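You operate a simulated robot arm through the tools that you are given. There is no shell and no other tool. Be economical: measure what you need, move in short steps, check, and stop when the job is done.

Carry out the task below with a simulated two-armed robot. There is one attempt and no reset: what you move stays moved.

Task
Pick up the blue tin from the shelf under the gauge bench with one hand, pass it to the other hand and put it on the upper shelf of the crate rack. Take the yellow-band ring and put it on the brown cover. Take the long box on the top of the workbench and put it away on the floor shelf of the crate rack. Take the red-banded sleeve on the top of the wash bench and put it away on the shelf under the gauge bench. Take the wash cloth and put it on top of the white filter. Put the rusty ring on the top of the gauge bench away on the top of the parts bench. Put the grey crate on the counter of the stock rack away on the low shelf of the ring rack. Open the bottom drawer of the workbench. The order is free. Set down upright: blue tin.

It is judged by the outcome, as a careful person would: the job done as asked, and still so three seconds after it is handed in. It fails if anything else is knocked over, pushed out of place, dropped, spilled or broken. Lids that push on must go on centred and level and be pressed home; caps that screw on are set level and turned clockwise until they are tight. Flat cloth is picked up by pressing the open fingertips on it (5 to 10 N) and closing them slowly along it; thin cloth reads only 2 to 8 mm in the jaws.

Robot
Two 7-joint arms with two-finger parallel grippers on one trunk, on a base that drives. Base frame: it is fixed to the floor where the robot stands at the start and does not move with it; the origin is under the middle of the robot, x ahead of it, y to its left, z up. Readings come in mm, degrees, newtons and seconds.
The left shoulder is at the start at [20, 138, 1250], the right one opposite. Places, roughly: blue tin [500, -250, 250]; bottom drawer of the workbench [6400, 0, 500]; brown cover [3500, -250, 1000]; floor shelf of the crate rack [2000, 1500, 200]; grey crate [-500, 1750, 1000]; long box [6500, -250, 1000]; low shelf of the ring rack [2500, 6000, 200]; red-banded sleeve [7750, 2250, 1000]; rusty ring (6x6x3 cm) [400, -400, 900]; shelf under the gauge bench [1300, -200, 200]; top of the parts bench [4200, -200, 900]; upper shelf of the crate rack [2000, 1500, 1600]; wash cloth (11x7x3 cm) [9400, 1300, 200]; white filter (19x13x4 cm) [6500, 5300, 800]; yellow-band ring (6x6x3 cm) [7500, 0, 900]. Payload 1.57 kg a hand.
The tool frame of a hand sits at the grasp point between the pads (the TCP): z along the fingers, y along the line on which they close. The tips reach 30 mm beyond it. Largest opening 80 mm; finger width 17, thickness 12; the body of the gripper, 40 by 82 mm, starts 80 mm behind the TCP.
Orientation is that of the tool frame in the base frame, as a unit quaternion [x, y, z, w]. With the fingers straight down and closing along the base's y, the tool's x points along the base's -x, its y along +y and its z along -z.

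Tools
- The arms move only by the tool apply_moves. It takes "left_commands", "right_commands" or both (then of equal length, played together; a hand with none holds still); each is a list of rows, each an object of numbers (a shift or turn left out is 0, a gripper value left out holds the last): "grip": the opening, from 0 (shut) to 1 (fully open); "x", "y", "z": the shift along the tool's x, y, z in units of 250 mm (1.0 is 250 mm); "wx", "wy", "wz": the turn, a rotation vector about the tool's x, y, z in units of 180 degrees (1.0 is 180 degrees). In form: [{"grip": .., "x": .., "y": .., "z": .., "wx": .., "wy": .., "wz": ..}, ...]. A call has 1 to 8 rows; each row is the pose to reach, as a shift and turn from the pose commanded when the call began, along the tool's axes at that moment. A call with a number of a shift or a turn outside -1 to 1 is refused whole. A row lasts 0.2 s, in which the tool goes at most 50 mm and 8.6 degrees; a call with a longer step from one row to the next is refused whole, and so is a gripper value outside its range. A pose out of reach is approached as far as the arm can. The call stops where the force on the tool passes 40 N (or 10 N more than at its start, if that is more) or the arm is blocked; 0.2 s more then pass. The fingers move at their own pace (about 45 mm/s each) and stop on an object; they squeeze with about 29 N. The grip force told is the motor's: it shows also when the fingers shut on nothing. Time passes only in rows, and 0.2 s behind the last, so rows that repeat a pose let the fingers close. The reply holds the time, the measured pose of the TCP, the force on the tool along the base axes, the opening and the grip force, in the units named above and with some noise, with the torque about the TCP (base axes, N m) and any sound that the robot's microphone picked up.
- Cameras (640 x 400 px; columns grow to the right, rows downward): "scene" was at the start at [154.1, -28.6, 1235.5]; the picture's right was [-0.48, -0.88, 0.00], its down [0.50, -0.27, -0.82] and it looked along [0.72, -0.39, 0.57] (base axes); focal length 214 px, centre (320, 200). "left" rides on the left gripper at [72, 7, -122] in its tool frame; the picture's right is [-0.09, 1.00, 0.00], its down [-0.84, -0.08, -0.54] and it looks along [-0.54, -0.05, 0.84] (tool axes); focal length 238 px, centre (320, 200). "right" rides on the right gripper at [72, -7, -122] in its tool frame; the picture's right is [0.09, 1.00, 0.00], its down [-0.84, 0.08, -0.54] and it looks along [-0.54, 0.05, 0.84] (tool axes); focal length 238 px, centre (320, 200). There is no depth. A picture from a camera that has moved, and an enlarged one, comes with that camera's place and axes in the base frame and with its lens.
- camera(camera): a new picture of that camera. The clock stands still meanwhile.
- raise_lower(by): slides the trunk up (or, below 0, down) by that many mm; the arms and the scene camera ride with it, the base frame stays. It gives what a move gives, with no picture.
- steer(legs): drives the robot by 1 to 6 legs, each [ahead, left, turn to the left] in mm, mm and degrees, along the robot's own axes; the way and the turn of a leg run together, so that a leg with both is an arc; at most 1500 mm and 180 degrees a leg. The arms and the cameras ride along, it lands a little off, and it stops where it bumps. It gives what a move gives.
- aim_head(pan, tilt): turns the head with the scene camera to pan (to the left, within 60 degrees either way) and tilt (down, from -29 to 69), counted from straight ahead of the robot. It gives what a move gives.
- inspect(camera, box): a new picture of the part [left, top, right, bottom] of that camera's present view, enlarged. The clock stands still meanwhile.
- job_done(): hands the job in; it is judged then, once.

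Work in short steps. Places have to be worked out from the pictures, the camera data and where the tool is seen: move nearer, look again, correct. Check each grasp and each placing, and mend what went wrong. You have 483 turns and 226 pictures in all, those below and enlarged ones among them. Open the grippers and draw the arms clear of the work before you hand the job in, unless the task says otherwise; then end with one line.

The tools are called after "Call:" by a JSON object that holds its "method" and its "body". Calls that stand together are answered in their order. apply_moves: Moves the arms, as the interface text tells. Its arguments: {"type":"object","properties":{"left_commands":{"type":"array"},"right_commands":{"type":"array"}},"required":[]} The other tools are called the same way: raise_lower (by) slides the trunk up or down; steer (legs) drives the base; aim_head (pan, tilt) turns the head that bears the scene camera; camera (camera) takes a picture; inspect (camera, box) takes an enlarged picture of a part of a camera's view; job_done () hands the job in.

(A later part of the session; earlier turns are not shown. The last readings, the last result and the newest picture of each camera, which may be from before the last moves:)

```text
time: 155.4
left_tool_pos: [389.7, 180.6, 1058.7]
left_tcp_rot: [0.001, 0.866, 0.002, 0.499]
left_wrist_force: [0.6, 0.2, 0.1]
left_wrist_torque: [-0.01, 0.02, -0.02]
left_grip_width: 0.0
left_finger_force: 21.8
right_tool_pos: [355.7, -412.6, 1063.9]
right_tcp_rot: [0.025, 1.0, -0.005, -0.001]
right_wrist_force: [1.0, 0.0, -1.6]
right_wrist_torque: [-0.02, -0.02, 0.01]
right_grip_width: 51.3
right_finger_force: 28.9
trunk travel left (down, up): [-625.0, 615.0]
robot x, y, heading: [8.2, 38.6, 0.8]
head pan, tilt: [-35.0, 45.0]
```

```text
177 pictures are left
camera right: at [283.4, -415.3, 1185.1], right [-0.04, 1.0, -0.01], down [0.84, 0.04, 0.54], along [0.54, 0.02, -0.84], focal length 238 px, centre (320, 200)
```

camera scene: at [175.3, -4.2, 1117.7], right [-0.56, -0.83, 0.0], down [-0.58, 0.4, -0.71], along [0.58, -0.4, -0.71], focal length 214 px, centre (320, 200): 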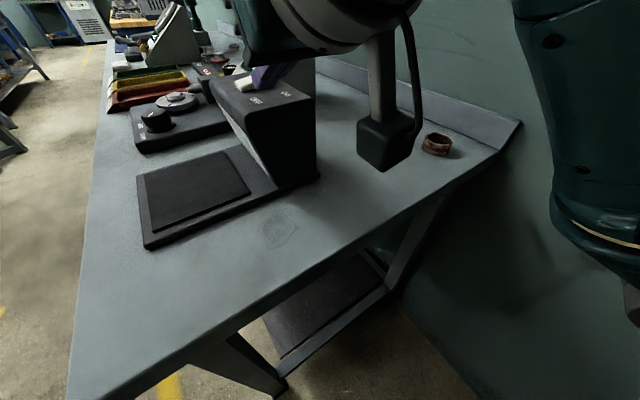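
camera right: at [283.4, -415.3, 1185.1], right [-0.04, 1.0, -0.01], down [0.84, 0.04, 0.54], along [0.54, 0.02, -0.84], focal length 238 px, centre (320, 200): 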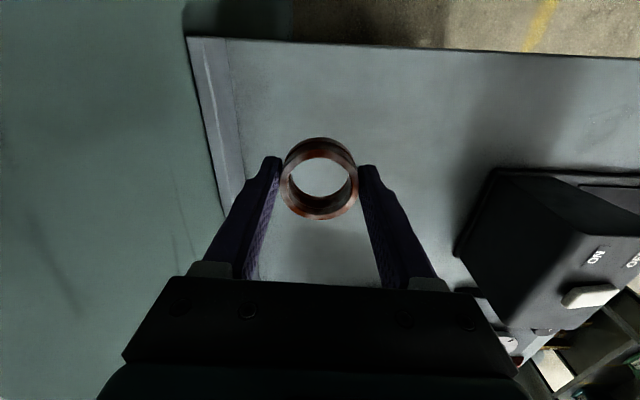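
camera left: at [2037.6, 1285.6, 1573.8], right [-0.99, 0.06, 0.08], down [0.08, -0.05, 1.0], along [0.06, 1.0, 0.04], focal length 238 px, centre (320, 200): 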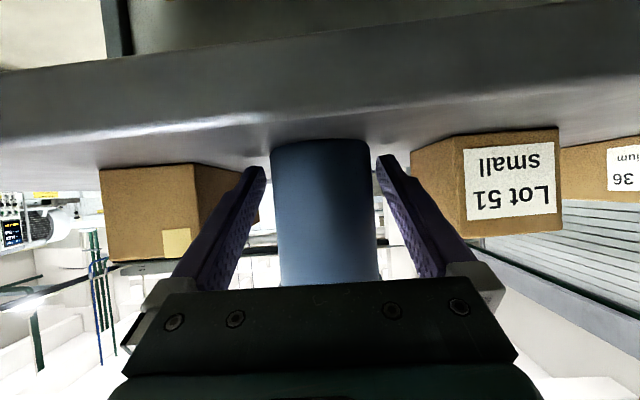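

Ring held. I raise the trunk to clear the bench things, go out to the aisle and along toward the parts bench, pausing to look.

Call:
{"method": "raise_lower", "body": {"by": 180}}

Call:
{"method": "steer", "body": {"legs": [[-50, 0, 0], [0, 760, 0], [1400, 0, 0], [1400, 0, 0]]}}

Call:
{"method": "aim_head", "body": {"pan": -25, "tilt": 30}}

Call:
{"method": "camera", "body": {"camera": "scene"}}

```text
time: 157.4
left_tool_pos: [389.3, 180.9, 1237.4]
left_tcp_rot: [0.0, 0.866, 0.003, 0.499]
left_wrist_force: [-0.7, -0.3, 1.0]
left_wrist_torque: [-0.02, -0.03, -0.01]
left_grip_width: 0.0
left_finger_force: 21.2
right_tool_pos: [355.8, -413.8, 1243.2]
right_tcp_rot: [0.025, 1.0, -0.004, 0.001]
right_wrist_force: [0.4, -1.0, -1.4]
right_wrist_torque: [0.02, 0.02, -0.01]
right_grip_width: 51.1
right_finger_force: 28.8
trunk travel left (down, up): [-805.0, 435.0]
robot x, y, heading: [5.9, 40.3, 0.3]
head pan, tilt: [-35.0, 45.0]
```

```text
time: 160.2
left_tool_pos: [354.7, 470.0, 1241.2]
left_tcp_rot: [0.002, 0.865, -0.002, 0.502]
left_wrist_force: [0.2, -0.1, -0.3]
left_wrist_torque: [-0.02, 0.01, -0.01]
left_grip_width: 0.2
left_finger_force: 21.5
right_tool_pos: [320.1, -121.8, 1249.0]
right_tcp_rot: [0.028, 1.0, -0.007, 0.006]
right_wrist_force: [0.0, 0.3, -1.0]
right_wrist_torque: [0.0, 0.0, 0.0]
right_grip_width: 51.4
right_finger_force: 28.9
trunk travel left (down, up): [-805.0, 435.0]
robot x, y, heading: [-36.9, 335.0, 0.8]
head pan, tilt: [-35.0, 45.0]
stopped in leg 2: the robot was blocked; the commanded pose is now the measured one
```

```text
time: 160.9
left_tool_pos: [356.3, 472.6, 1242.6]
left_tcp_rot: [0.002, 0.864, -0.002, 0.503]
left_wrist_force: [0.1, 0.3, 0.2]
left_wrist_torque: [0.0, -0.03, 0.0]
left_grip_width: 0.2
left_finger_force: 21.1
right_tool_pos: [320.6, -122.0, 1250.4]
right_tcp_rot: [0.027, 1.0, -0.006, 0.005]
right_wrist_force: [-0.4, -0.2, -0.9]
right_wrist_torque: [-0.03, 0.01, 0.01]
right_grip_width: 51.6
right_finger_force: 29.3
trunk travel left (down, up): [-805.0, 435.0]
robot x, y, heading: [-36.9, 333.8, 0.7]
head pan, tilt: [-25.0, 30.0]
```

```text
176 pictures are left
camera scene: at [155.9, 297.2, 1323.0], right [-0.42, -0.91, 0.0], down [-0.45, 0.2, -0.87], along [0.79, -0.36, -0.49], focal length 214 px, centre (320, 200)
```

scene: 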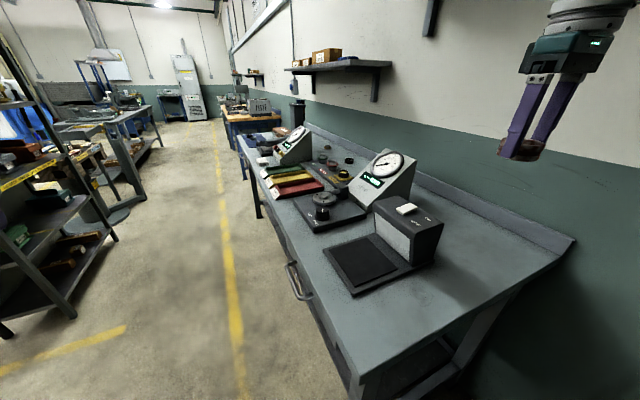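

Blocked while sliding left at x≈-37. I look to the left to see what is there.

Call:
{"method": "aim_head", "body": {"pan": 60, "tilt": 45}}

Call:
{"method": "camera", "body": {"camera": "scene"}}

```text
time: 162.5
left_tool_pos: [355.2, 472.9, 1243.5]
left_tcp_rot: [0.002, 0.863, -0.001, 0.505]
left_wrist_force: [0.6, 0.5, 0.0]
left_wrist_torque: [0.0, -0.01, -0.01]
left_grip_width: 0.0
left_finger_force: 21.2
right_tool_pos: [320.6, -120.4, 1250.1]
right_tcp_rot: [0.028, 1.0, -0.006, 0.007]
right_wrist_force: [-0.5, -0.1, -2.2]
right_wrist_torque: [0.03, 0.02, 0.0]
right_grip_width: 51.4
right_finger_force: 29.0
trunk travel left (down, up): [-805.0, 435.0]
robot x, y, heading: [-33.5, 335.5, 0.5]
head pan, tilt: [60.0, 45.0]
```

```text
175 pictures are left
camera scene: at [114.4, 406.2, 1299.7], right [0.87, -0.49, 0.01], down [-0.34, -0.62, -0.71], along [0.36, 0.61, -0.7], focal length 214 px, centre (320, 200)
```

scene: 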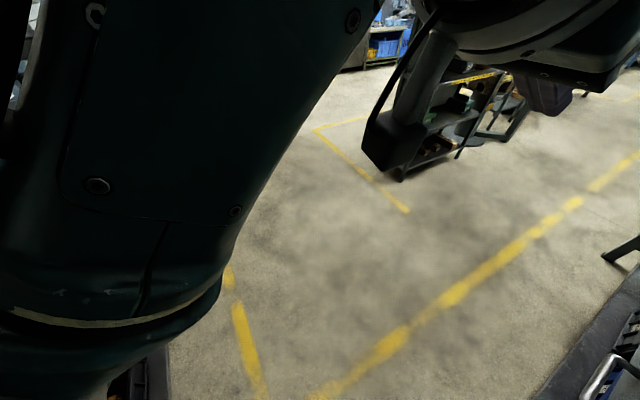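

A dark object stands at about x≲-85, y≈586, behind-left. I move ahead 70 mm first (as on the earlier free passes), then slide left.

Call:
{"method": "steer", "body": {"legs": [[75, -20, 0], [0, 480, 0], [1400, 0, 0], [1300, 0, 0]]}}

Call:
{"method": "aim_head", "body": {"pan": -25, "tilt": 30}}

Call:
{"method": "camera", "body": {"camera": "scene"}}

```text
time: 178.6
left_tool_pos: [3106.6, 875.4, 1238.6]
left_tcp_rot: [0.019, 0.867, -0.009, 0.498]
left_wrist_force: [0.0, -0.1, -0.4]
left_wrist_torque: [-0.02, -0.01, -0.01]
left_grip_width: 0.1
left_finger_force: 21.3
right_tool_pos: [3049.7, 285.5, 1244.3]
right_tcp_rot: [0.046, 0.999, -0.005, 0.001]
right_wrist_force: [-0.6, 0.4, -0.5]
right_wrist_torque: [-0.03, -0.01, 0.01]
right_grip_width: 51.5
right_finger_force: 29.3
trunk travel left (down, up): [-805.0, 435.0]
robot x, y, heading: [2718.8, 754.6, -1.5]
head pan, tilt: [60.0, 45.0]
```

```text
time: 180.2
left_tool_pos: [3107.3, 876.3, 1238.6]
left_tcp_rot: [0.02, 0.866, -0.01, 0.499]
left_wrist_force: [0.2, 0.1, -0.9]
left_wrist_torque: [0.0, 0.01, -0.03]
left_grip_width: 0.1
left_finger_force: 21.2
right_tool_pos: [3050.1, 283.8, 1243.5]
right_tcp_rot: [0.045, 0.999, -0.004, 0.001]
right_wrist_force: [-0.5, -0.4, -0.8]
right_wrist_torque: [-0.03, -0.03, 0.0]
right_grip_width: 51.4
right_finger_force: 29.0
trunk travel left (down, up): [-805.0, 435.0]
robot x, y, heading: [2721.8, 747.3, -1.7]
head pan, tilt: [-25.0, 30.0]
```

```text
174 pictures are left
camera scene: at [2901.8, 708.2, 1320.3], right [-0.45, -0.89, 0.0], down [-0.45, 0.22, -0.87], along [0.77, -0.39, -0.5], focal length 214 px, centre (320, 200)
```

scene: 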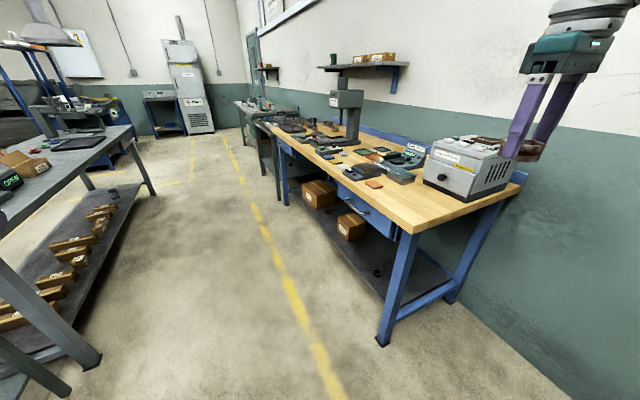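

The parts bench (wood top, blue legs) starts at x≈3280, front edge y≈190. I drive to x≈4200 and turn to face it.

Call:
{"method": "steer", "body": {"legs": [[1480, 0, 1.7], [0, 0, -90]]}}

Call:
{"method": "aim_head", "body": {"pan": 0, "tilt": 45}}

Call:
{"method": "camera", "body": {"camera": "scene"}}

```text
time: 191.2
left_tool_pos: [4319.0, 347.6, 1237.9]
left_tcp_rot: [0.609, 0.616, -0.35, 0.357]
left_wrist_force: [-1.2, -0.4, 0.0]
left_wrist_torque: [-0.01, -0.01, 0.0]
left_grip_width: 0.0
left_finger_force: 21.6
right_tool_pos: [3725.4, 374.5, 1242.2]
right_tcp_rot: [0.721, 0.693, -0.003, -0.003]
right_wrist_force: [-0.5, -0.5, -0.6]
right_wrist_torque: [0.04, 0.0, 0.02]
right_grip_width: 51.3
right_finger_force: 28.7
trunk travel left (down, up): [-805.0, 435.0]
robot x, y, heading: [4171.6, 730.0, -88.8]
head pan, tilt: [-25.0, 30.0]
```

```text
time: 192.1
left_tool_pos: [4318.6, 348.5, 1238.7]
left_tcp_rot: [0.61, 0.616, -0.35, 0.356]
left_wrist_force: [0.0, 0.3, 0.2]
left_wrist_torque: [0.02, -0.01, 0.0]
left_grip_width: 0.1
left_finger_force: 21.7
right_tool_pos: [3725.1, 373.9, 1242.8]
right_tcp_rot: [0.721, 0.693, -0.004, -0.003]
right_wrist_force: [-0.4, 0.3, -1.6]
right_wrist_torque: [0.01, -0.04, 0.01]
right_grip_width: 51.4
right_finger_force: 29.4
trunk travel left (down, up): [-805.0, 435.0]
robot x, y, heading: [4175.1, 729.0, -88.9]
head pan, tilt: [0.0, 45.0]
```

```text
173 pictures are left
camera scene: at [4181.2, 547.7, 1297.7], right [-1.0, -0.02, 0.0], down [-0.02, 0.71, -0.71], along [0.02, -0.71, -0.71], focal length 214 px, centre (320, 200)
```

scene: 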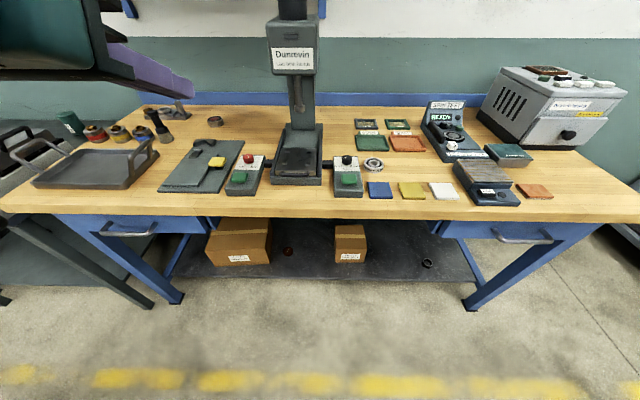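

There is a free strip at the bench front just before the press, about x≈4240, y≈120. I bring the right hand inward, then shift the base so the ring comes above that spot.

Call:
{"method": "apply_moves", "body": {"right_commands": [{"y": 0.17}, {"y": 0.34}, {"y": 0.51}, {"y": 0.68}, {"y": 0.84}, {"y": 1.0}]}}

Call:
{"method": "steer", "body": {"legs": [[0, 265, -1.2], [170, 0, 0]]}}

Call:
{"method": "camera", "body": {"camera": "right"}}

Call:
{"method": "camera", "body": {"camera": "scene"}}

```text
time: 193.5
left_tool_pos: [4320.7, 348.1, 1238.5]
left_tcp_rot: [0.61, 0.616, -0.35, 0.356]
left_wrist_force: [-0.5, 0.0, -0.3]
left_wrist_torque: [0.01, -0.03, -0.02]
left_grip_width: 0.0
left_finger_force: 21.6
right_tool_pos: [3973.4, 365.2, 1239.5]
right_tcp_rot: [0.722, 0.692, -0.004, -0.002]
right_wrist_force: [0.2, 0.1, -1.3]
right_wrist_torque: [0.02, -0.02, 0.0]
right_grip_width: 51.1
right_finger_force: 28.2
trunk travel left (down, up): [-805.0, 435.0]
robot x, y, heading: [4174.9, 733.0, -88.6]
head pan, tilt: [0.0, 45.0]
```

```text
time: 196.5
left_tool_pos: [4578.9, 181.7, 1238.2]
left_tcp_rot: [0.615, 0.61, -0.353, 0.353]
left_wrist_force: [0.4, 0.0, -0.2]
left_wrist_torque: [0.0, 0.02, 0.0]
left_grip_width: 0.1
left_finger_force: 20.7
right_tool_pos: [4234.2, 205.2, 1240.3]
right_tcp_rot: [0.728, 0.686, -0.002, -0.003]
right_wrist_force: [-1.2, 0.6, -0.7]
right_wrist_torque: [0.03, -0.02, -0.02]
right_grip_width: 51.2
right_finger_force: 28.0
trunk travel left (down, up): [-805.0, 435.0]
robot x, y, heading: [4442.1, 563.0, -89.8]
head pan, tilt: [0.0, 45.0]
```

```text
172 pictures are left
camera right: at [4232.4, 276.7, 1361.2], right [1.0, 0.03, -0.01], down [0.03, -0.84, 0.54], along [0.01, -0.54, -0.84], focal length 238 px, centre (320, 200)
```

right: 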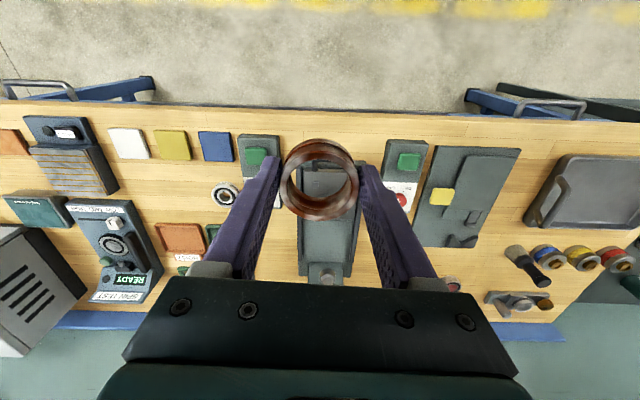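

```text
171 pictures are left
camera scene: at [4444.8, 383.6, 1297.7], right [-1.0, 0.0, 0.0], down [0.0, 0.71, -0.71], along [0.0, -0.71, -0.71], focal length 214 px, centre (320, 200)
```

scene: 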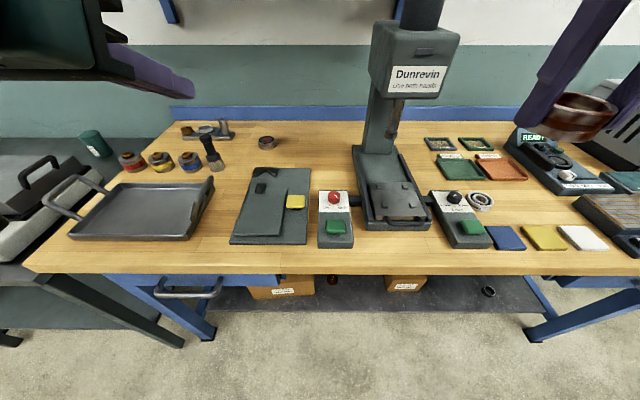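

The free patch is x 4150–4364, y 70–170. I move the ring over (4248, 122) and lower most of the way.

Call:
{"method": "apply_moves", "body": {"right_commands": [{"x": -0.164, "y": 0.038}, {"x": -0.328, "y": 0.076}, {"x": -0.328, "y": 0.076, "z": 0.2}, {"x": -0.328, "y": 0.076, "z": 0.4}, {"x": -0.328, "y": 0.076, "z": 0.6}, {"x": -0.328, "y": 0.076, "z": 0.8}, {"x": -0.328, "y": 0.076, "z": 0.98}]}}

Call:
{"method": "camera", "body": {"camera": "right"}}

```text
time: 198.1
left_tool_pos: [4578.8, 181.0, 1238.6]
left_tcp_rot: [0.615, 0.61, -0.353, 0.353]
left_wrist_force: [0.1, 0.5, 0.4]
left_wrist_torque: [-0.03, 0.0, 0.0]
left_grip_width: 0.1
left_finger_force: 21.3
right_tool_pos: [4245.3, 136.6, 999.2]
right_tcp_rot: [0.726, 0.688, -0.004, -0.002]
right_wrist_force: [0.6, 0.6, -1.2]
right_wrist_torque: [0.05, -0.01, -0.01]
right_grip_width: 51.3
right_finger_force: 28.8
right hand out of reach, approached as far as the arm can: row 7
trunk travel left (down, up): [-805.0, 435.0]
robot x, y, heading: [4442.0, 568.1, -89.9]
head pan, tilt: [0.0, 45.0]
```

```text
170 pictures are left
camera right: at [4243.9, 208.5, 1120.4], right [1.0, 0.04, -0.01], down [0.04, -0.84, 0.54], along [0.01, -0.54, -0.84], focal length 238 px, centre (320, 200)
```

right: 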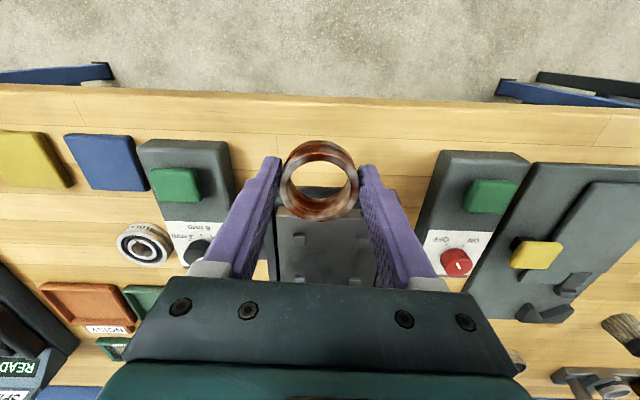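

Good position (4245, 136). The arm is at its reach limit down, so I lower the trunk 72 mm.

Call:
{"method": "raise_lower", "body": {"by": -72}}

Call:
{"method": "camera", "body": {"camera": "right"}}

```text
time: 199.2
left_tool_pos: [4579.3, 182.5, 1166.2]
left_tcp_rot: [0.615, 0.609, -0.354, 0.353]
left_wrist_force: [0.0, -0.5, 0.4]
left_wrist_torque: [0.02, -0.01, -0.01]
left_grip_width: 0.0
left_finger_force: 21.7
right_tool_pos: [4246.4, 136.3, 928.0]
right_tcp_rot: [0.728, 0.686, -0.004, -0.003]
right_wrist_force: [0.2, 0.6, -1.6]
right_wrist_torque: [0.01, 0.03, 0.03]
right_grip_width: 51.2
right_finger_force: 28.7
trunk travel left (down, up): [-733.0, 507.0]
robot x, y, heading: [4437.7, 559.5, -89.8]
head pan, tilt: [0.0, 45.0]
```

```text
169 pictures are left
camera right: at [4243.8, 208.5, 1048.7], right [1.0, 0.03, -0.01], down [0.03, -0.84, 0.54], along [0.01, -0.54, -0.84], focal length 238 px, centre (320, 200)
```

right: 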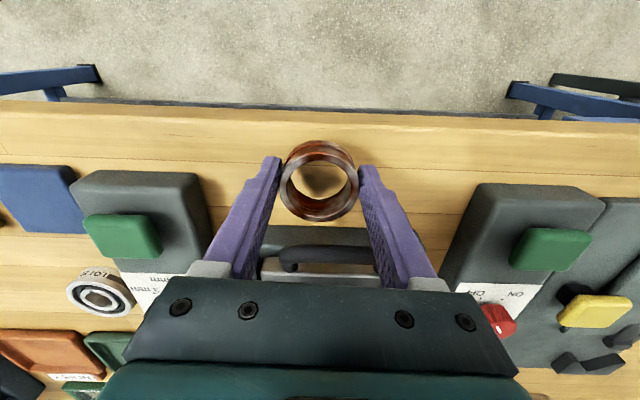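

Now lower by trunk a few mm at a time until contact.

Call:
{"method": "raise_lower", "body": {"by": -14}}

Call:
{"method": "apply_moves", "body": {"right_commands": [{"z": 0.008}, {"z": 0.016}, {"z": 0.024}]}}

```text
time: 199.8
left_tool_pos: [4579.6, 181.8, 1151.4]
left_tcp_rot: [0.616, 0.61, -0.353, 0.352]
left_wrist_force: [0.6, 0.1, -0.4]
left_wrist_torque: [0.01, -0.01, 0.03]
left_grip_width: 0.1
left_finger_force: 21.2
right_tool_pos: [4245.5, 136.1, 913.7]
right_tcp_rot: [0.728, 0.686, -0.004, -0.003]
right_wrist_force: [-0.1, -0.2, -0.9]
right_wrist_torque: [0.0, -0.02, 0.0]
right_grip_width: 51.1
right_finger_force: 29.4
trunk travel left (down, up): [-719.0, 521.0]
robot x, y, heading: [4441.4, 562.7, -89.7]
head pan, tilt: [0.0, 45.0]
```

```text
time: 200.6
left_tool_pos: [4577.4, 180.0, 1154.4]
left_tcp_rot: [0.615, 0.609, -0.355, 0.354]
left_wrist_force: [0.1, -0.4, 1.0]
left_wrist_torque: [-0.01, -0.01, -0.03]
left_grip_width: 0.0
left_finger_force: 21.7
right_tool_pos: [4244.2, 133.1, 913.3]
right_tcp_rot: [0.727, 0.687, -0.009, 0.0]
right_wrist_force: [-3.4, -5.1, 20.6]
right_wrist_torque: [0.12, -0.18, 0.01]
right_grip_width: 51.2
right_finger_force: 28.9
right hand out of reach, approached as far as the arm can: row 2
trunk travel left (down, up): [-719.0, 521.0]
robot x, y, heading: [4438.9, 565.2, -90.1]
head pan, tilt: [0.0, 45.0]
```

Contact at z≈913. I ease up 3 mm, open, and rise.

Call:
{"method": "apply_moves", "body": {"right_commands": [{"z": -0.014}, {"z": -0.014, "grip": 0.7}, {"z": -0.014, "grip": 0.95}, {"z": -0.014, "grip": 0.95}, {"z": -0.1}, {"z": -0.28}, {"z": -0.46}]}}

Call:
{"method": "camera", "body": {"camera": "right"}}

```text
time: 202.2
left_tool_pos: [4578.4, 181.1, 1153.1]
left_tcp_rot: [0.615, 0.61, -0.353, 0.353]
left_wrist_force: [-0.2, 0.4, 0.4]
left_wrist_torque: [-0.02, -0.02, 0.03]
left_grip_width: 0.0
left_finger_force: 20.4
right_tool_pos: [4245.9, 136.0, 1021.8]
right_tcp_rot: [0.728, 0.686, -0.002, -0.003]
right_wrist_force: [0.6, 0.6, -0.7]
right_wrist_torque: [0.01, 0.01, 0.01]
right_grip_width: 75.9
right_finger_force: 0.1
trunk travel left (down, up): [-719.0, 521.0]
robot x, y, heading: [4445.6, 567.1, -89.5]
head pan, tilt: [0.0, 45.0]
```

```text
168 pictures are left
camera right: at [4244.8, 208.3, 1143.2], right [1.0, 0.03, -0.01], down [0.03, -0.84, 0.54], along [0.01, -0.54, -0.84], focal length 238 px, centre (320, 200)
```

right: 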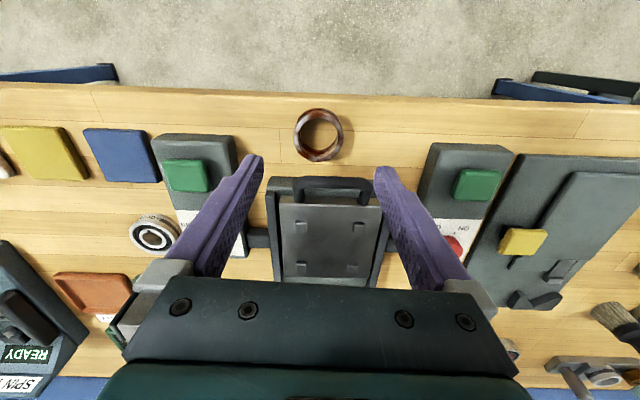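

Rusty ring rests on the parts bench. Next I drive on to the workbench region and look.

Call:
{"method": "steer", "body": {"legs": [[-200, 0, 0], [0, 0, 89.6], [900, 0, 0]]}}

Call:
{"method": "aim_head", "body": {"pan": -20, "tilt": 30}}

Call:
{"method": "camera", "body": {"camera": "scene"}}

```text
time: 211.9
left_tool_pos: [5707.6, 892.9, 1151.3]
left_tcp_rot: [0.014, 0.866, -0.006, 0.5]
left_wrist_force: [0.2, 0.6, 0.0]
left_wrist_torque: [-0.01, -0.01, 0.03]
left_grip_width: 0.2
left_finger_force: 21.5
right_tool_pos: [5746.3, 559.7, 1021.2]
right_tcp_rot: [0.039, 0.999, -0.005, 0.001]
right_wrist_force: [0.7, -0.5, -0.2]
right_wrist_torque: [0.0, 0.0, 0.0]
right_grip_width: 75.6
right_finger_force: 0.1
trunk travel left (down, up): [-719.0, 521.0]
robot x, y, heading: [5324.8, 764.1, -0.8]
head pan, tilt: [0.0, 45.0]
```

```text
time: 212.7
left_tool_pos: [5708.1, 893.6, 1152.2]
left_tcp_rot: [0.013, 0.866, -0.006, 0.499]
left_wrist_force: [0.5, -0.5, -0.4]
left_wrist_torque: [0.01, 0.0, 0.03]
left_grip_width: 0.0
left_finger_force: 20.7
right_tool_pos: [5746.7, 560.0, 1022.5]
right_tcp_rot: [0.039, 0.999, -0.005, 0.002]
right_wrist_force: [0.7, -0.1, 0.7]
right_wrist_torque: [-0.01, -0.02, 0.0]
right_grip_width: 76.1
right_finger_force: 0.0
trunk travel left (down, up): [-719.0, 521.0]
robot x, y, heading: [5323.6, 760.6, -0.6]
head pan, tilt: [-20.0, 30.0]
```

```text
167 pictures are left
camera scene: at [5507.9, 730.5, 1234.2], right [-0.36, -0.93, 0.0], down [-0.47, 0.18, -0.87], along [0.81, -0.31, -0.5], focal length 214 px, centre (320, 200)
```

scene: 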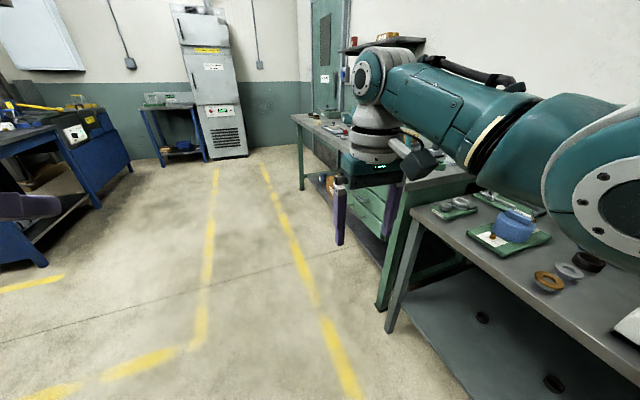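

The green bench beyond is the workbench. I drive in front of it and face it.

Call:
{"method": "steer", "body": {"legs": [[1120, 60, 0.6], [0, 0, -90]]}}

Call:
{"method": "aim_head", "body": {"pan": 0, "tilt": 45}}

Call:
{"method": "camera", "body": {"camera": "scene"}}

```text
time: 222.2
left_tool_pos: [6548.8, 418.5, 1153.7]
left_tcp_rot: [0.628, 0.597, -0.36, 0.345]
left_wrist_force: [-0.3, -0.3, -0.3]
left_wrist_torque: [0.01, 0.0, -0.04]
left_grip_width: 0.0
left_finger_force: 21.7
right_tool_pos: [6215.3, 386.8, 1021.3]
right_tcp_rot: [0.741, 0.672, -0.004, -0.003]
right_wrist_force: [-0.4, 0.7, -0.5]
right_wrist_torque: [0.01, -0.01, 0.0]
right_grip_width: 75.9
right_finger_force: 0.1
trunk travel left (down, up): [-719.0, 521.0]
robot x, y, heading: [6429.4, 813.2, -91.9]
head pan, tilt: [-20.0, 30.0]
```

```text
time: 223.1
left_tool_pos: [6550.5, 418.5, 1152.1]
left_tcp_rot: [0.629, 0.597, -0.36, 0.345]
left_wrist_force: [0.2, 0.7, 0.3]
left_wrist_torque: [-0.01, -0.03, 0.03]
left_grip_width: 0.0
left_finger_force: 21.7
right_tool_pos: [6216.0, 386.9, 1021.2]
right_tcp_rot: [0.741, 0.671, -0.003, -0.003]
right_wrist_force: [0.0, 0.9, -0.1]
right_wrist_torque: [-0.02, -0.01, -0.04]
right_grip_width: 75.8
right_finger_force: 0.1
trunk travel left (down, up): [-719.0, 521.0]
robot x, y, heading: [6432.3, 806.0, -92.1]
head pan, tilt: [0.0, 45.0]
```

```text
166 pictures are left
camera scene: at [6424.0, 626.2, 1211.7], right [-1.0, 0.04, 0.0], down [0.03, 0.71, -0.71], along [-0.03, -0.71, -0.71], focal length 214 px, centre (320, 200)
```

scene: 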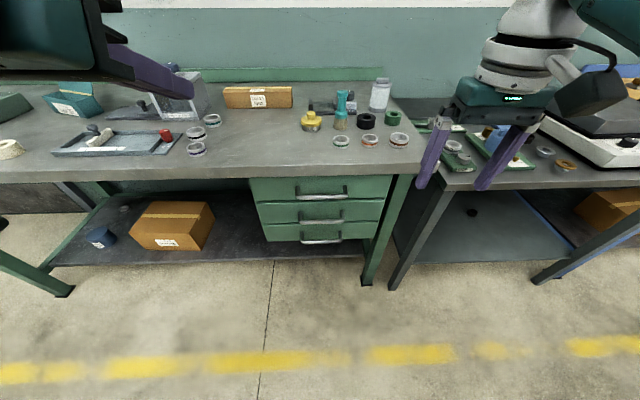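

The workbench has three drawers; bottom handle ≈ [6400, ~180, 574]. I'll pull it with the left hand: shift the base so the left arm lines up, lower the trunk, open the left fingers and roll them vertical.

Call:
{"method": "steer", "body": {"legs": [[0, -165, 2.0]]}}

Call:
{"method": "raise_lower", "body": {"by": -400}}

Call:
{"method": "apply_moves", "body": {"left_commands": [{"grip": 0.3, "wz": 0.045}, {"grip": 0.6, "wz": 0.09}, {"grip": 1.0, "wz": 0.135}, {"wz": 0.18}, {"wz": 0.225}, {"wz": 0.27}, {"wz": 0.315}, {"wz": 0.36}]}}

Call:
{"method": "camera", "body": {"camera": "scene"}}

```text
time: 224.5
left_tool_pos: [6398.5, 426.1, 1151.9]
left_tcp_rot: [0.618, 0.607, -0.355, 0.352]
left_wrist_force: [-0.3, -0.2, 0.2]
left_wrist_torque: [0.01, 0.02, -0.03]
left_grip_width: 0.0
left_finger_force: 21.1
right_tool_pos: [6065.8, 384.8, 1021.0]
right_tcp_rot: [0.73, 0.683, -0.003, -0.003]
right_wrist_force: [-0.5, 0.3, 1.1]
right_wrist_torque: [0.0, 0.01, -0.01]
right_grip_width: 75.7
right_finger_force: 0.0
trunk travel left (down, up): [-719.0, 521.0]
robot x, y, heading: [6269.5, 812.7, -90.1]
head pan, tilt: [0.0, 45.0]
```

```text
time: 228.3
left_tool_pos: [6398.0, 427.2, 751.9]
left_tcp_rot: [0.618, 0.607, -0.355, 0.351]
left_wrist_force: [-0.6, -0.6, 0.6]
left_wrist_torque: [0.01, 0.03, -0.03]
left_grip_width: 0.0
left_finger_force: 21.5
right_tool_pos: [6065.2, 384.0, 622.1]
right_tcp_rot: [0.73, 0.683, -0.003, -0.003]
right_wrist_force: [-0.2, 0.6, 0.0]
right_wrist_torque: [-0.02, 0.02, 0.03]
right_grip_width: 76.1
right_finger_force: 0.1
trunk travel left (down, up): [-319.0, 921.0]
robot x, y, heading: [6261.9, 811.0, -90.0]
head pan, tilt: [0.0, 45.0]
```

```text
time: 230.2
left_tool_pos: [6398.6, 426.1, 752.1]
left_tcp_rot: [0.848, 0.181, -0.111, 0.486]
left_wrist_force: [1.0, 0.1, -0.3]
left_wrist_torque: [0.04, -0.04, 0.0]
left_grip_width: 80.2
left_finger_force: 0.1
right_tool_pos: [6067.4, 384.2, 621.7]
right_tcp_rot: [0.73, 0.683, -0.003, -0.003]
right_wrist_force: [0.3, 0.0, -1.0]
right_wrist_torque: [-0.01, 0.0, 0.0]
right_grip_width: 76.2
right_finger_force: 0.2
trunk travel left (down, up): [-319.0, 921.0]
robot x, y, heading: [6263.7, 809.3, -90.1]
head pan, tilt: [0.0, 45.0]
```

```text
165 pictures are left
camera scene: at [6266.1, 629.3, 811.7], right [-1.0, 0.0, 0.0], down [0.0, 0.71, -0.71], along [0.0, -0.71, -0.71], focal length 214 px, centre (320, 200)
```

scene: 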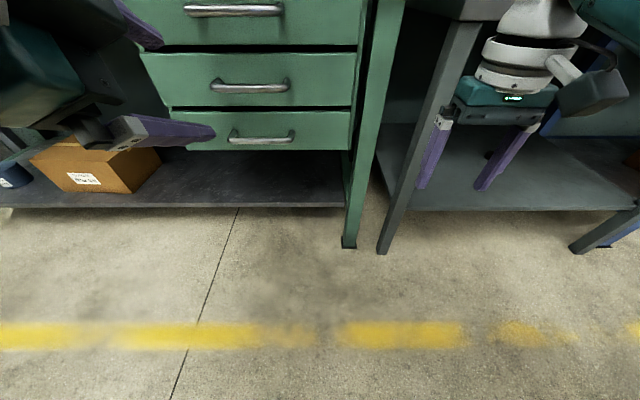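

Handle bar estimated at [6396, 198, 584]. I level the left hand with fingers vertical and bring it to 100 mm in front of the bar.

Call:
{"method": "apply_moves", "body": {"left_commands": [{"x": 0.027, "y": -0.059, "z": 0.155, "wx": -0.033, "wy": -0.006, "wz": 0.027}, {"x": 0.055, "y": -0.119, "z": 0.31, "wx": -0.066, "wy": -0.013, "wz": 0.054}, {"x": 0.082, "y": -0.178, "z": 0.464, "wx": -0.1, "wy": -0.019, "wz": 0.08}, {"x": 0.11, "y": -0.238, "z": 0.619, "wx": -0.133, "wy": -0.026, "wz": 0.107}, {"x": 0.137, "y": -0.297, "z": 0.774, "wx": -0.166, "wy": -0.032, "wz": 0.134}]}}

Call:
{"method": "camera", "body": {"camera": "left"}}

Call:
{"method": "camera", "body": {"camera": "scene"}}

```text
time: 231.3
left_tool_pos: [6382.4, 294.6, 592.6]
left_tcp_rot: [0.698, 0.004, -0.012, 0.716]
left_wrist_force: [5.4, 1.1, -6.9]
left_wrist_torque: [-0.62, -0.02, -0.58]
left_grip_width: 80.0
left_finger_force: 0.2
right_tool_pos: [6061.1, 378.7, 622.7]
right_tcp_rot: [0.731, 0.683, -0.006, -0.003]
right_wrist_force: [-1.3, -1.8, 0.4]
right_wrist_torque: [0.11, -0.09, 0.01]
right_grip_width: 76.2
right_finger_force: 0.0
trunk travel left (down, up): [-319.0, 921.0]
robot x, y, heading: [6266.6, 808.5, -90.2]
head pan, tilt: [0.0, 45.0]
```

```text
164 pictures are left
camera left: at [6457.0, 414.3, 593.5], right [-0.07, 0.03, 1.0], down [-0.83, 0.55, -0.07], along [-0.55, -0.83, -0.02], focal length 238 px, centre (320, 200)
```

left: 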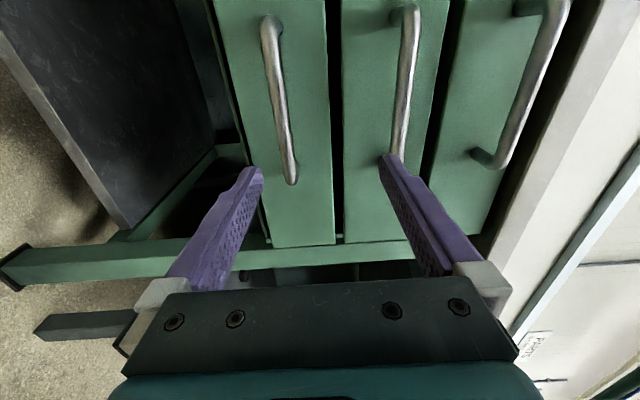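

```text
163 pictures are left
camera scene: at [6262.0, 625.2, 812.2], right [-1.0, 0.0, 0.0], down [0.0, 0.7, -0.71], along [-0.01, -0.71, -0.7], focal length 214 px, centre (320, 200)
```

scene: 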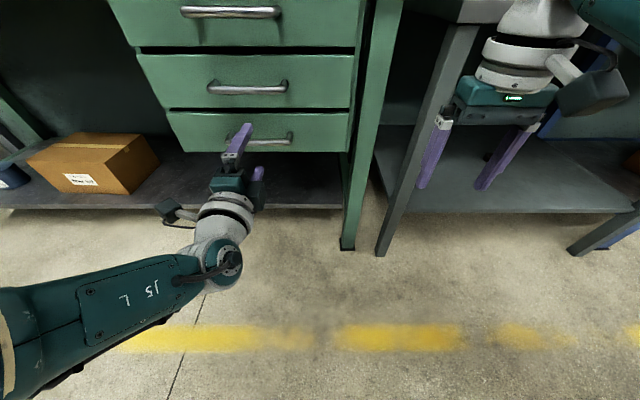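

The bar is at z≈560, x 6335–6473. There's a mild contact force on the arm, so I lower with the trunk instead of the arm and re-read.

Call:
{"method": "raise_lower", "body": {"by": -26}}

Call:
{"method": "apply_moves", "body": {"left_commands": [{"x": 0.0}, {"x": 0.0}]}}

Call:
{"method": "camera", "body": {"camera": "left"}}

```text
time: 232.1
left_tool_pos: [6396.3, 300.4, 556.7]
left_tcp_rot: [0.706, 0.001, 0.001, 0.708]
left_wrist_force: [0.0, -0.6, -0.5]
left_wrist_torque: [0.0, 0.0, -0.01]
left_grip_width: 79.9
left_finger_force: 0.0
right_tool_pos: [6065.5, 384.9, 594.3]
right_tcp_rot: [0.73, 0.684, -0.003, -0.002]
right_wrist_force: [-0.4, -0.9, -0.5]
right_wrist_torque: [-0.01, 0.0, -0.01]
right_grip_width: 76.3
right_finger_force: 0.0
trunk travel left (down, up): [-293.0, 947.0]
robot x, y, heading: [6264.9, 807.8, -90.3]
head pan, tilt: [0.0, 45.0]
```

```text
time: 232.7
left_tool_pos: [6396.2, 301.4, 556.5]
left_tcp_rot: [0.706, 0.001, 0.0, 0.708]
left_wrist_force: [0.2, 0.8, 0.3]
left_wrist_torque: [0.0, 0.04, -0.04]
left_grip_width: 79.9
left_finger_force: 0.0
right_tool_pos: [6065.5, 383.3, 595.9]
right_tcp_rot: [0.73, 0.684, -0.003, -0.003]
right_wrist_force: [-0.8, 0.4, 0.2]
right_wrist_torque: [-0.01, -0.02, 0.03]
right_grip_width: 76.4
right_finger_force: 0.1
trunk travel left (down, up): [-293.0, 947.0]
robot x, y, heading: [6258.7, 806.8, -90.3]
head pan, tilt: [0.0, 45.0]
```

```text
162 pictures are left
camera left: at [6467.8, 422.5, 562.7], right [-0.09, 0.0, 1.0], down [-0.84, 0.54, -0.08], along [-0.54, -0.84, -0.05], focal length 238 px, centre (320, 200)
```

left: 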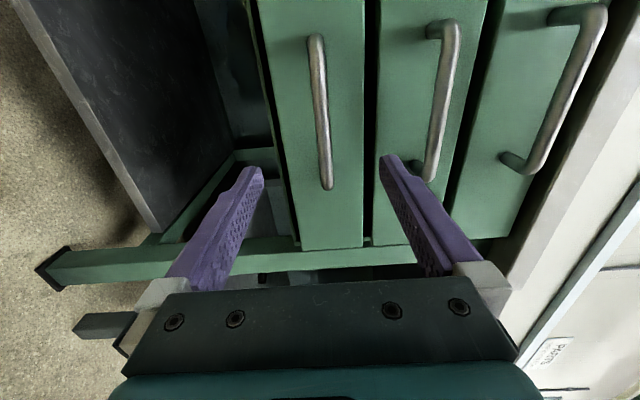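

The bar is centred between the fingers. I narrow the opening to 40 mm and advance 92 mm.

Call:
{"method": "apply_moves", "body": {"left_commands": [{"grip": 0.5, "z": 0.1}, {"grip": 0.5, "z": 0.2}, {"z": 0.28}, {"z": 0.36}]}}

Call:
{"method": "camera", "body": {"camera": "left"}}

```text
time: 233.7
left_tool_pos: [6398.2, 276.0, 581.5]
left_tcp_rot: [0.706, 0.001, 0.001, 0.708]
left_wrist_force: [-0.1, -0.4, -0.1]
left_wrist_torque: [0.02, 0.0, 0.01]
left_grip_width: 39.8
left_finger_force: 0.1
left hand out of reach, approached as far as the arm can: row 1, 2, 3, 4
right_tool_pos: [6065.4, 383.2, 595.8]
right_tcp_rot: [0.731, 0.683, -0.004, -0.002]
right_wrist_force: [0.0, 0.8, 0.5]
right_wrist_torque: [0.01, 0.03, -0.02]
right_grip_width: 76.1
right_finger_force: 0.1
trunk travel left (down, up): [-293.0, 947.0]
robot x, y, heading: [6268.9, 808.1, -90.3]
head pan, tilt: [0.0, 45.0]
```

```text
161 pictures are left
camera left: at [6471.2, 396.4, 587.2], right [-0.09, 0.0, 1.0], down [-0.84, 0.54, -0.08], along [-0.54, -0.84, -0.05], focal length 238 px, centre (320, 200)
```

left: 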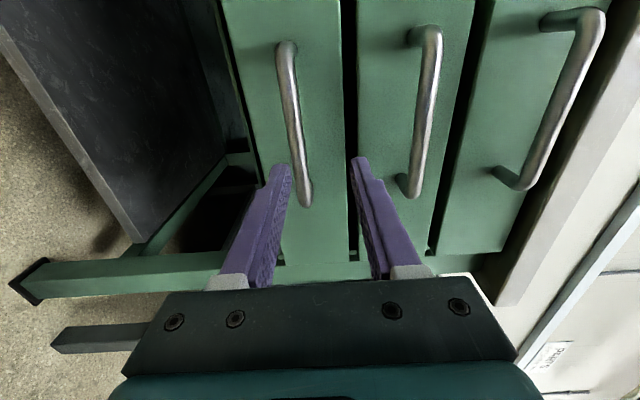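

The arm is at its limit. I pull the hand back 80 mm, lower the trunk 40 mm, and use the base for the approach.

Call:
{"method": "apply_moves", "body": {"left_commands": [{"z": -0.16}, {"z": -0.32}]}}

Call:
{"method": "raise_lower", "body": {"by": -40}}

```text
time: 234.3
left_tool_pos: [6396.8, 356.1, 582.9]
left_tcp_rot: [0.707, 0.0, 0.001, 0.707]
left_wrist_force: [-0.1, -0.2, 0.3]
left_wrist_torque: [0.01, -0.02, 0.03]
left_grip_width: 40.1
left_finger_force: 0.0
right_tool_pos: [6064.4, 384.6, 594.3]
right_tcp_rot: [0.731, 0.683, -0.003, -0.003]
right_wrist_force: [-0.1, 0.7, 0.1]
right_wrist_torque: [-0.02, 0.02, 0.0]
right_grip_width: 75.8
right_finger_force: 0.1
trunk travel left (down, up): [-293.0, 947.0]
robot x, y, heading: [6261.4, 811.4, -90.1]
head pan, tilt: [0.0, 45.0]
```

```text
time: 235.1
left_tool_pos: [6396.7, 354.6, 542.3]
left_tcp_rot: [0.707, 0.001, 0.001, 0.707]
left_wrist_force: [-0.2, 0.7, 0.8]
left_wrist_torque: [-0.01, 0.01, 0.03]
left_grip_width: 40.0
left_finger_force: 0.1
right_tool_pos: [6066.4, 383.8, 555.2]
right_tcp_rot: [0.731, 0.683, -0.004, -0.002]
right_wrist_force: [-0.1, -1.4, -0.6]
right_wrist_torque: [0.0, 0.0, 0.02]
right_grip_width: 76.1
right_finger_force: 0.1
trunk travel left (down, up): [-253.0, 987.0]
robot x, y, heading: [6268.5, 810.5, -90.0]
head pan, tilt: [0.0, 45.0]
```

I raise the hand to z≈560 and drive 144 mm ahead.

Call:
{"method": "apply_moves", "body": {"left_commands": [{"y": 0.07}]}}

Call:
{"method": "steer", "body": {"legs": [[100, 0, 0]]}}

Call:
{"method": "camera", "body": {"camera": "left"}}

```text
time: 235.5
left_tool_pos: [6398.7, 355.8, 560.2]
left_tcp_rot: [0.706, 0.001, 0.0, 0.708]
left_wrist_force: [-0.5, 0.4, -0.2]
left_wrist_torque: [-0.01, 0.01, -0.02]
left_grip_width: 40.1
left_finger_force: 0.0
right_tool_pos: [6066.7, 382.8, 556.0]
right_tcp_rot: [0.73, 0.683, -0.002, -0.004]
right_wrist_force: [0.8, 0.4, 0.5]
right_wrist_torque: [-0.01, -0.02, -0.02]
right_grip_width: 75.9
right_finger_force: 0.0
trunk travel left (down, up): [-253.0, 987.0]
robot x, y, heading: [6268.4, 813.5, -90.4]
head pan, tilt: [0.0, 45.0]
```

```text
time: 236.7
left_tool_pos: [6397.9, 256.8, 560.1]
left_tcp_rot: [0.707, 0.001, 0.0, 0.707]
left_wrist_force: [-0.2, -0.5, 0.2]
left_wrist_torque: [-0.02, 0.07, -0.02]
left_grip_width: 39.9
left_finger_force: 0.2
right_tool_pos: [6064.5, 284.8, 554.8]
right_tcp_rot: [0.731, 0.682, -0.003, -0.003]
right_wrist_force: [-0.8, 1.2, 0.6]
right_wrist_torque: [-0.02, 0.0, -0.01]
right_grip_width: 75.9
right_finger_force: 0.1
trunk travel left (down, up): [-253.0, 987.0]
robot x, y, heading: [6268.8, 710.9, -90.2]
head pan, tilt: [0.0, 45.0]
```

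```text
160 pictures are left
camera left: at [6469.5, 377.0, 566.0], right [-0.09, 0.0, 1.0], down [-0.84, 0.54, -0.08], along [-0.54, -0.84, -0.05], focal length 238 px, centre (320, 200)
```

left: 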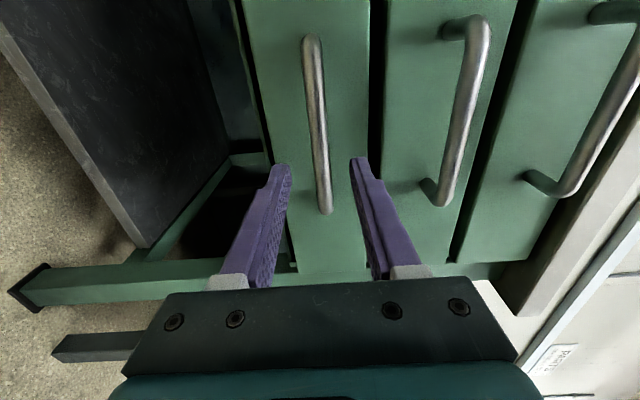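

Bar is well centred between the fingers. I advance 48 mm more with the hand/base and grip.

Call:
{"method": "steer", "body": {"legs": [[48, 0, 0]]}}

Call:
{"method": "apply_moves", "body": {"left_commands": [{"grip": 0.3}, {"grip": 0.1}, {"grip": 0.0}, {"grip": 0.0}]}}

Call:
{"method": "camera", "body": {"camera": "left"}}

```text
time: 237.6
left_tool_pos: [6396.7, 209.0, 560.6]
left_tcp_rot: [0.707, 0.001, 0.001, 0.707]
left_wrist_force: [-0.4, -0.5, -0.5]
left_wrist_torque: [0.01, 0.0, 0.01]
left_grip_width: 40.1
left_finger_force: 0.0
right_tool_pos: [6066.2, 239.2, 554.7]
right_tcp_rot: [0.73, 0.683, -0.003, -0.005]
right_wrist_force: [0.0, -0.7, -0.3]
right_wrist_torque: [0.01, -0.02, -0.03]
right_grip_width: 76.0
right_finger_force: 0.2
trunk travel left (down, up): [-253.0, 987.0]
robot x, y, heading: [6266.8, 662.1, -90.3]
head pan, tilt: [0.0, 45.0]
```

```text
time: 238.6
left_tool_pos: [6396.6, 208.6, 561.3]
left_tcp_rot: [0.706, 0.0, 0.001, 0.708]
left_wrist_force: [0.3, 4.8, 6.2]
left_wrist_torque: [-0.15, -0.02, 0.1]
left_grip_width: 14.8
left_finger_force: 30.9
right_tool_pos: [6065.3, 238.0, 554.9]
right_tcp_rot: [0.73, 0.684, -0.003, -0.004]
right_wrist_force: [0.1, 0.4, -0.4]
right_wrist_torque: [-0.01, -0.01, -0.01]
right_grip_width: 76.1
right_finger_force: 0.1
trunk travel left (down, up): [-253.0, 987.0]
robot x, y, heading: [6265.0, 662.0, -90.4]
head pan, tilt: [0.0, 45.0]
```

```text
159 pictures are left
camera left: at [6469.6, 329.6, 566.3], right [-0.09, 0.0, 1.0], down [-0.84, 0.54, -0.08], along [-0.54, -0.84, -0.05], focal length 238 px, centre (320, 200)
```

left: 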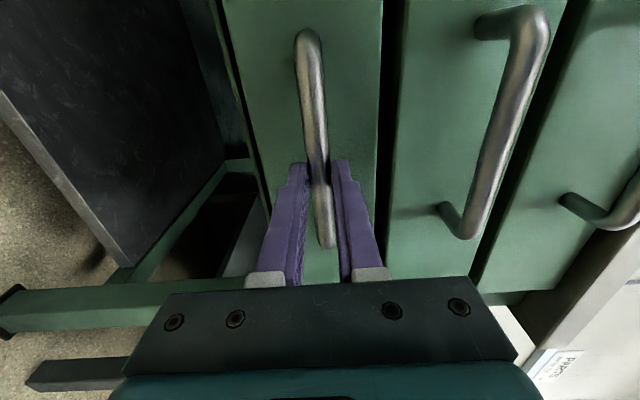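

The bar is gripped (14.8 mm). I pull by backing 260 mm.

Call:
{"method": "steer", "body": {"legs": [[-260, 0, 0]]}}

Call:
{"method": "camera", "body": {"camera": "scene"}}

```text
time: 240.4
left_tool_pos: [6397.5, 463.3, 560.6]
left_tcp_rot: [0.706, 0.0, 0.0, 0.708]
left_wrist_force: [-0.7, -1.6, 5.0]
left_wrist_torque: [-0.08, -0.01, 0.63]
left_grip_width: 14.6
left_finger_force: 31.0
right_tool_pos: [6066.0, 493.2, 556.5]
right_tcp_rot: [0.731, 0.683, -0.003, -0.003]
right_wrist_force: [0.3, -0.5, -0.2]
right_wrist_torque: [0.0, 0.02, 0.0]
right_grip_width: 75.8
right_finger_force: 0.1
trunk travel left (down, up): [-253.0, 987.0]
robot x, y, heading: [6265.2, 923.9, -90.0]
head pan, tilt: [0.0, 45.0]
```

```text
158 pictures are left
camera scene: at [6265.9, 738.5, 745.9], right [-1.0, 0.0, 0.0], down [0.0, 0.71, -0.71], along [0.0, -0.71, -0.71], focal length 214 px, centre (320, 200)
```

scene: 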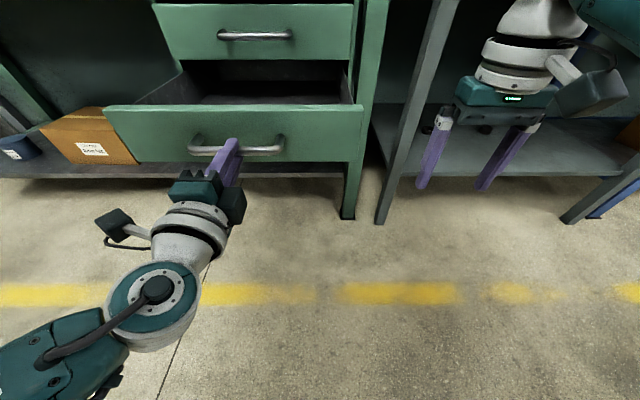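

The bottom drawer is open ≈255 mm. I release the handle and back away.

Call:
{"method": "apply_moves", "body": {"left_commands": [{"grip": 0.3}, {"grip": 0.6}, {"grip": 0.6}, {"z": -0.15}, {"z": -0.32}]}}

Call:
{"method": "steer", "body": {"legs": [[-130, 0, 0], [0, 540, 0]]}}

Call:
{"method": "raise_lower", "body": {"by": 400}}

Call:
{"method": "camera", "body": {"camera": "scene"}}

```text
time: 241.6
left_tool_pos: [6400.1, 545.9, 559.5]
left_tcp_rot: [0.707, 0.0, 0.0, 0.707]
left_wrist_force: [-0.1, -0.1, -0.1]
left_wrist_torque: [-0.02, 0.0, -0.02]
left_grip_width: 47.9
left_finger_force: 0.0
right_tool_pos: [6066.7, 495.9, 555.5]
right_tcp_rot: [0.731, 0.682, -0.003, -0.004]
right_wrist_force: [-0.6, -0.3, 0.9]
right_wrist_torque: [0.03, -0.02, -0.04]
right_grip_width: 76.0
right_finger_force: 0.0
trunk travel left (down, up): [-253.0, 987.0]
robot x, y, heading: [6263.7, 919.4, -90.3]
head pan, tilt: [0.0, 45.0]
```

```text
time: 245.7
left_tool_pos: [6946.0, 679.7, 558.5]
left_tcp_rot: [0.707, 0.005, 0.005, 0.707]
left_wrist_force: [-1.3, 1.4, -0.3]
left_wrist_torque: [0.04, 0.0, -0.02]
left_grip_width: 48.1
left_finger_force: 0.1
right_tool_pos: [6615.2, 624.2, 556.6]
right_tcp_rot: [0.726, 0.688, -0.004, -0.004]
right_wrist_force: [0.4, 0.5, -0.1]
right_wrist_torque: [0.01, -0.01, 0.02]
right_grip_width: 76.0
right_finger_force: 0.0
trunk travel left (down, up): [-253.0, 987.0]
robot x, y, heading: [6807.2, 1054.4, -89.2]
head pan, tilt: [0.0, 45.0]
```

```text
time: 249.5
left_tool_pos: [6948.0, 679.5, 958.7]
left_tcp_rot: [0.707, 0.004, 0.004, 0.707]
left_wrist_force: [-0.1, -0.1, 0.4]
left_wrist_torque: [-0.01, -0.02, 0.03]
left_grip_width: 47.9
left_finger_force: 0.0
right_tool_pos: [6613.9, 625.6, 955.3]
right_tcp_rot: [0.727, 0.687, -0.003, -0.002]
right_wrist_force: [0.4, -0.1, 0.0]
right_wrist_torque: [0.01, -0.03, -0.02]
right_grip_width: 75.9
right_finger_force: 0.0
trunk travel left (down, up): [-653.0, 587.0]
robot x, y, heading: [6806.8, 1054.4, -89.8]
head pan, tilt: [0.0, 45.0]
```

```text
157 pictures are left
camera scene: at [6811.9, 872.5, 1145.7], right [-1.0, -0.01, 0.0], down [-0.01, 0.71, -0.71], along [0.01, -0.71, -0.71], focal length 214 px, centre (320, 200)
```

scene: 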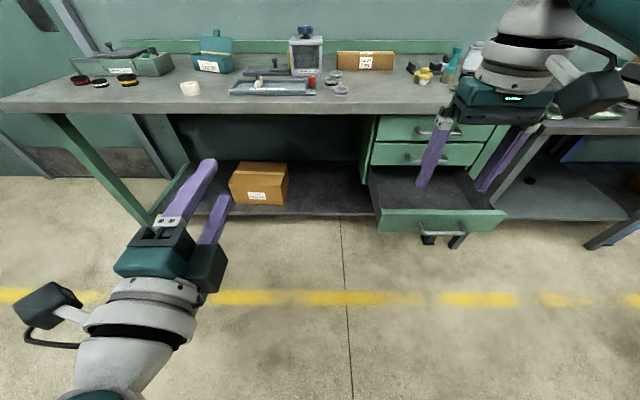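

The long box lies deep at y≈-235 near x 6480–6744; top-down reach is only ≈475 mm from a shoulder, so I must stand sideways right at the bench, where the open drawer is in the way. I'll push the drawer shut for now, and re-open it later.

Call:
{"method": "steer", "body": {"legs": [[0, -450, -0.4]]}}

Call:
{"method": "raise_lower", "body": {"by": -398}}

Call:
{"method": "apply_moves", "body": {"left_commands": [{"grip": 0.3, "z": 0.12}, {"grip": 0.0, "z": 0.24}, {"grip": 0.0, "z": 0.36}, {"grip": 0.0, "z": 0.36}]}}

Call:
{"method": "camera", "body": {"camera": "scene"}}

```text
time: 252.2
left_tool_pos: [6502.0, 675.7, 958.7]
left_tcp_rot: [0.707, 0.005, 0.005, 0.707]
left_wrist_force: [0.9, 0.4, -0.5]
left_wrist_torque: [-0.04, 0.02, 0.0]
left_grip_width: 48.0
left_finger_force: 0.1
right_tool_pos: [6169.2, 620.3, 956.1]
right_tcp_rot: [0.726, 0.688, -0.003, -0.003]
right_wrist_force: [0.3, -0.6, -0.9]
right_wrist_torque: [0.0, 0.01, 0.02]
right_grip_width: 76.1
right_finger_force: 0.1
trunk travel left (down, up): [-653.0, 587.0]
robot x, y, heading: [6363.9, 1050.2, -89.7]
head pan, tilt: [0.0, 45.0]
```

```text
time: 256.0
left_tool_pos: [6503.2, 676.2, 560.8]
left_tcp_rot: [0.707, 0.005, 0.005, 0.707]
left_wrist_force: [-0.3, -0.2, -0.2]
left_wrist_torque: [-0.02, -0.02, 0.0]
left_grip_width: 48.0
left_finger_force: 0.0
right_tool_pos: [6168.9, 621.9, 556.9]
right_tcp_rot: [0.726, 0.688, -0.003, -0.004]
right_wrist_force: [0.3, -0.9, 0.0]
right_wrist_torque: [0.0, -0.03, 0.01]
right_grip_width: 75.9
right_finger_force: 0.1
trunk travel left (down, up): [-255.0, 985.0]
robot x, y, heading: [6362.9, 1051.4, -89.4]
head pan, tilt: [0.0, 45.0]
```

```text
time: 257.0
left_tool_pos: [6503.3, 587.5, 561.6]
left_tcp_rot: [0.707, 0.005, 0.004, 0.707]
left_wrist_force: [0.3, 0.1, 0.2]
left_wrist_torque: [-0.03, 0.02, -0.04]
left_grip_width: 0.1
left_finger_force: 21.3
right_tool_pos: [6169.6, 621.6, 558.2]
right_tcp_rot: [0.726, 0.688, -0.002, -0.003]
right_wrist_force: [0.1, 0.9, 0.3]
right_wrist_torque: [0.0, -0.02, 0.0]
right_grip_width: 76.0
right_finger_force: 0.1
trunk travel left (down, up): [-255.0, 985.0]
robot x, y, heading: [6361.5, 1048.5, -89.5]
head pan, tilt: [0.0, 45.0]
```

```text
156 pictures are left
camera scene: at [6366.7, 869.1, 747.6], right [-1.0, -0.01, 0.0], down [-0.01, 0.71, -0.71], along [0.01, -0.71, -0.71], focal length 214 px, centre (320, 200)
```

scene: 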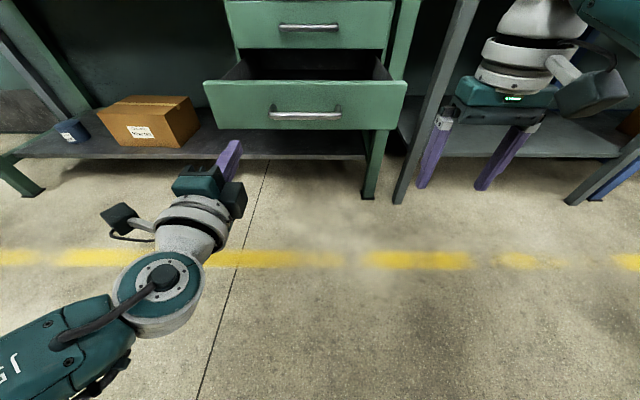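

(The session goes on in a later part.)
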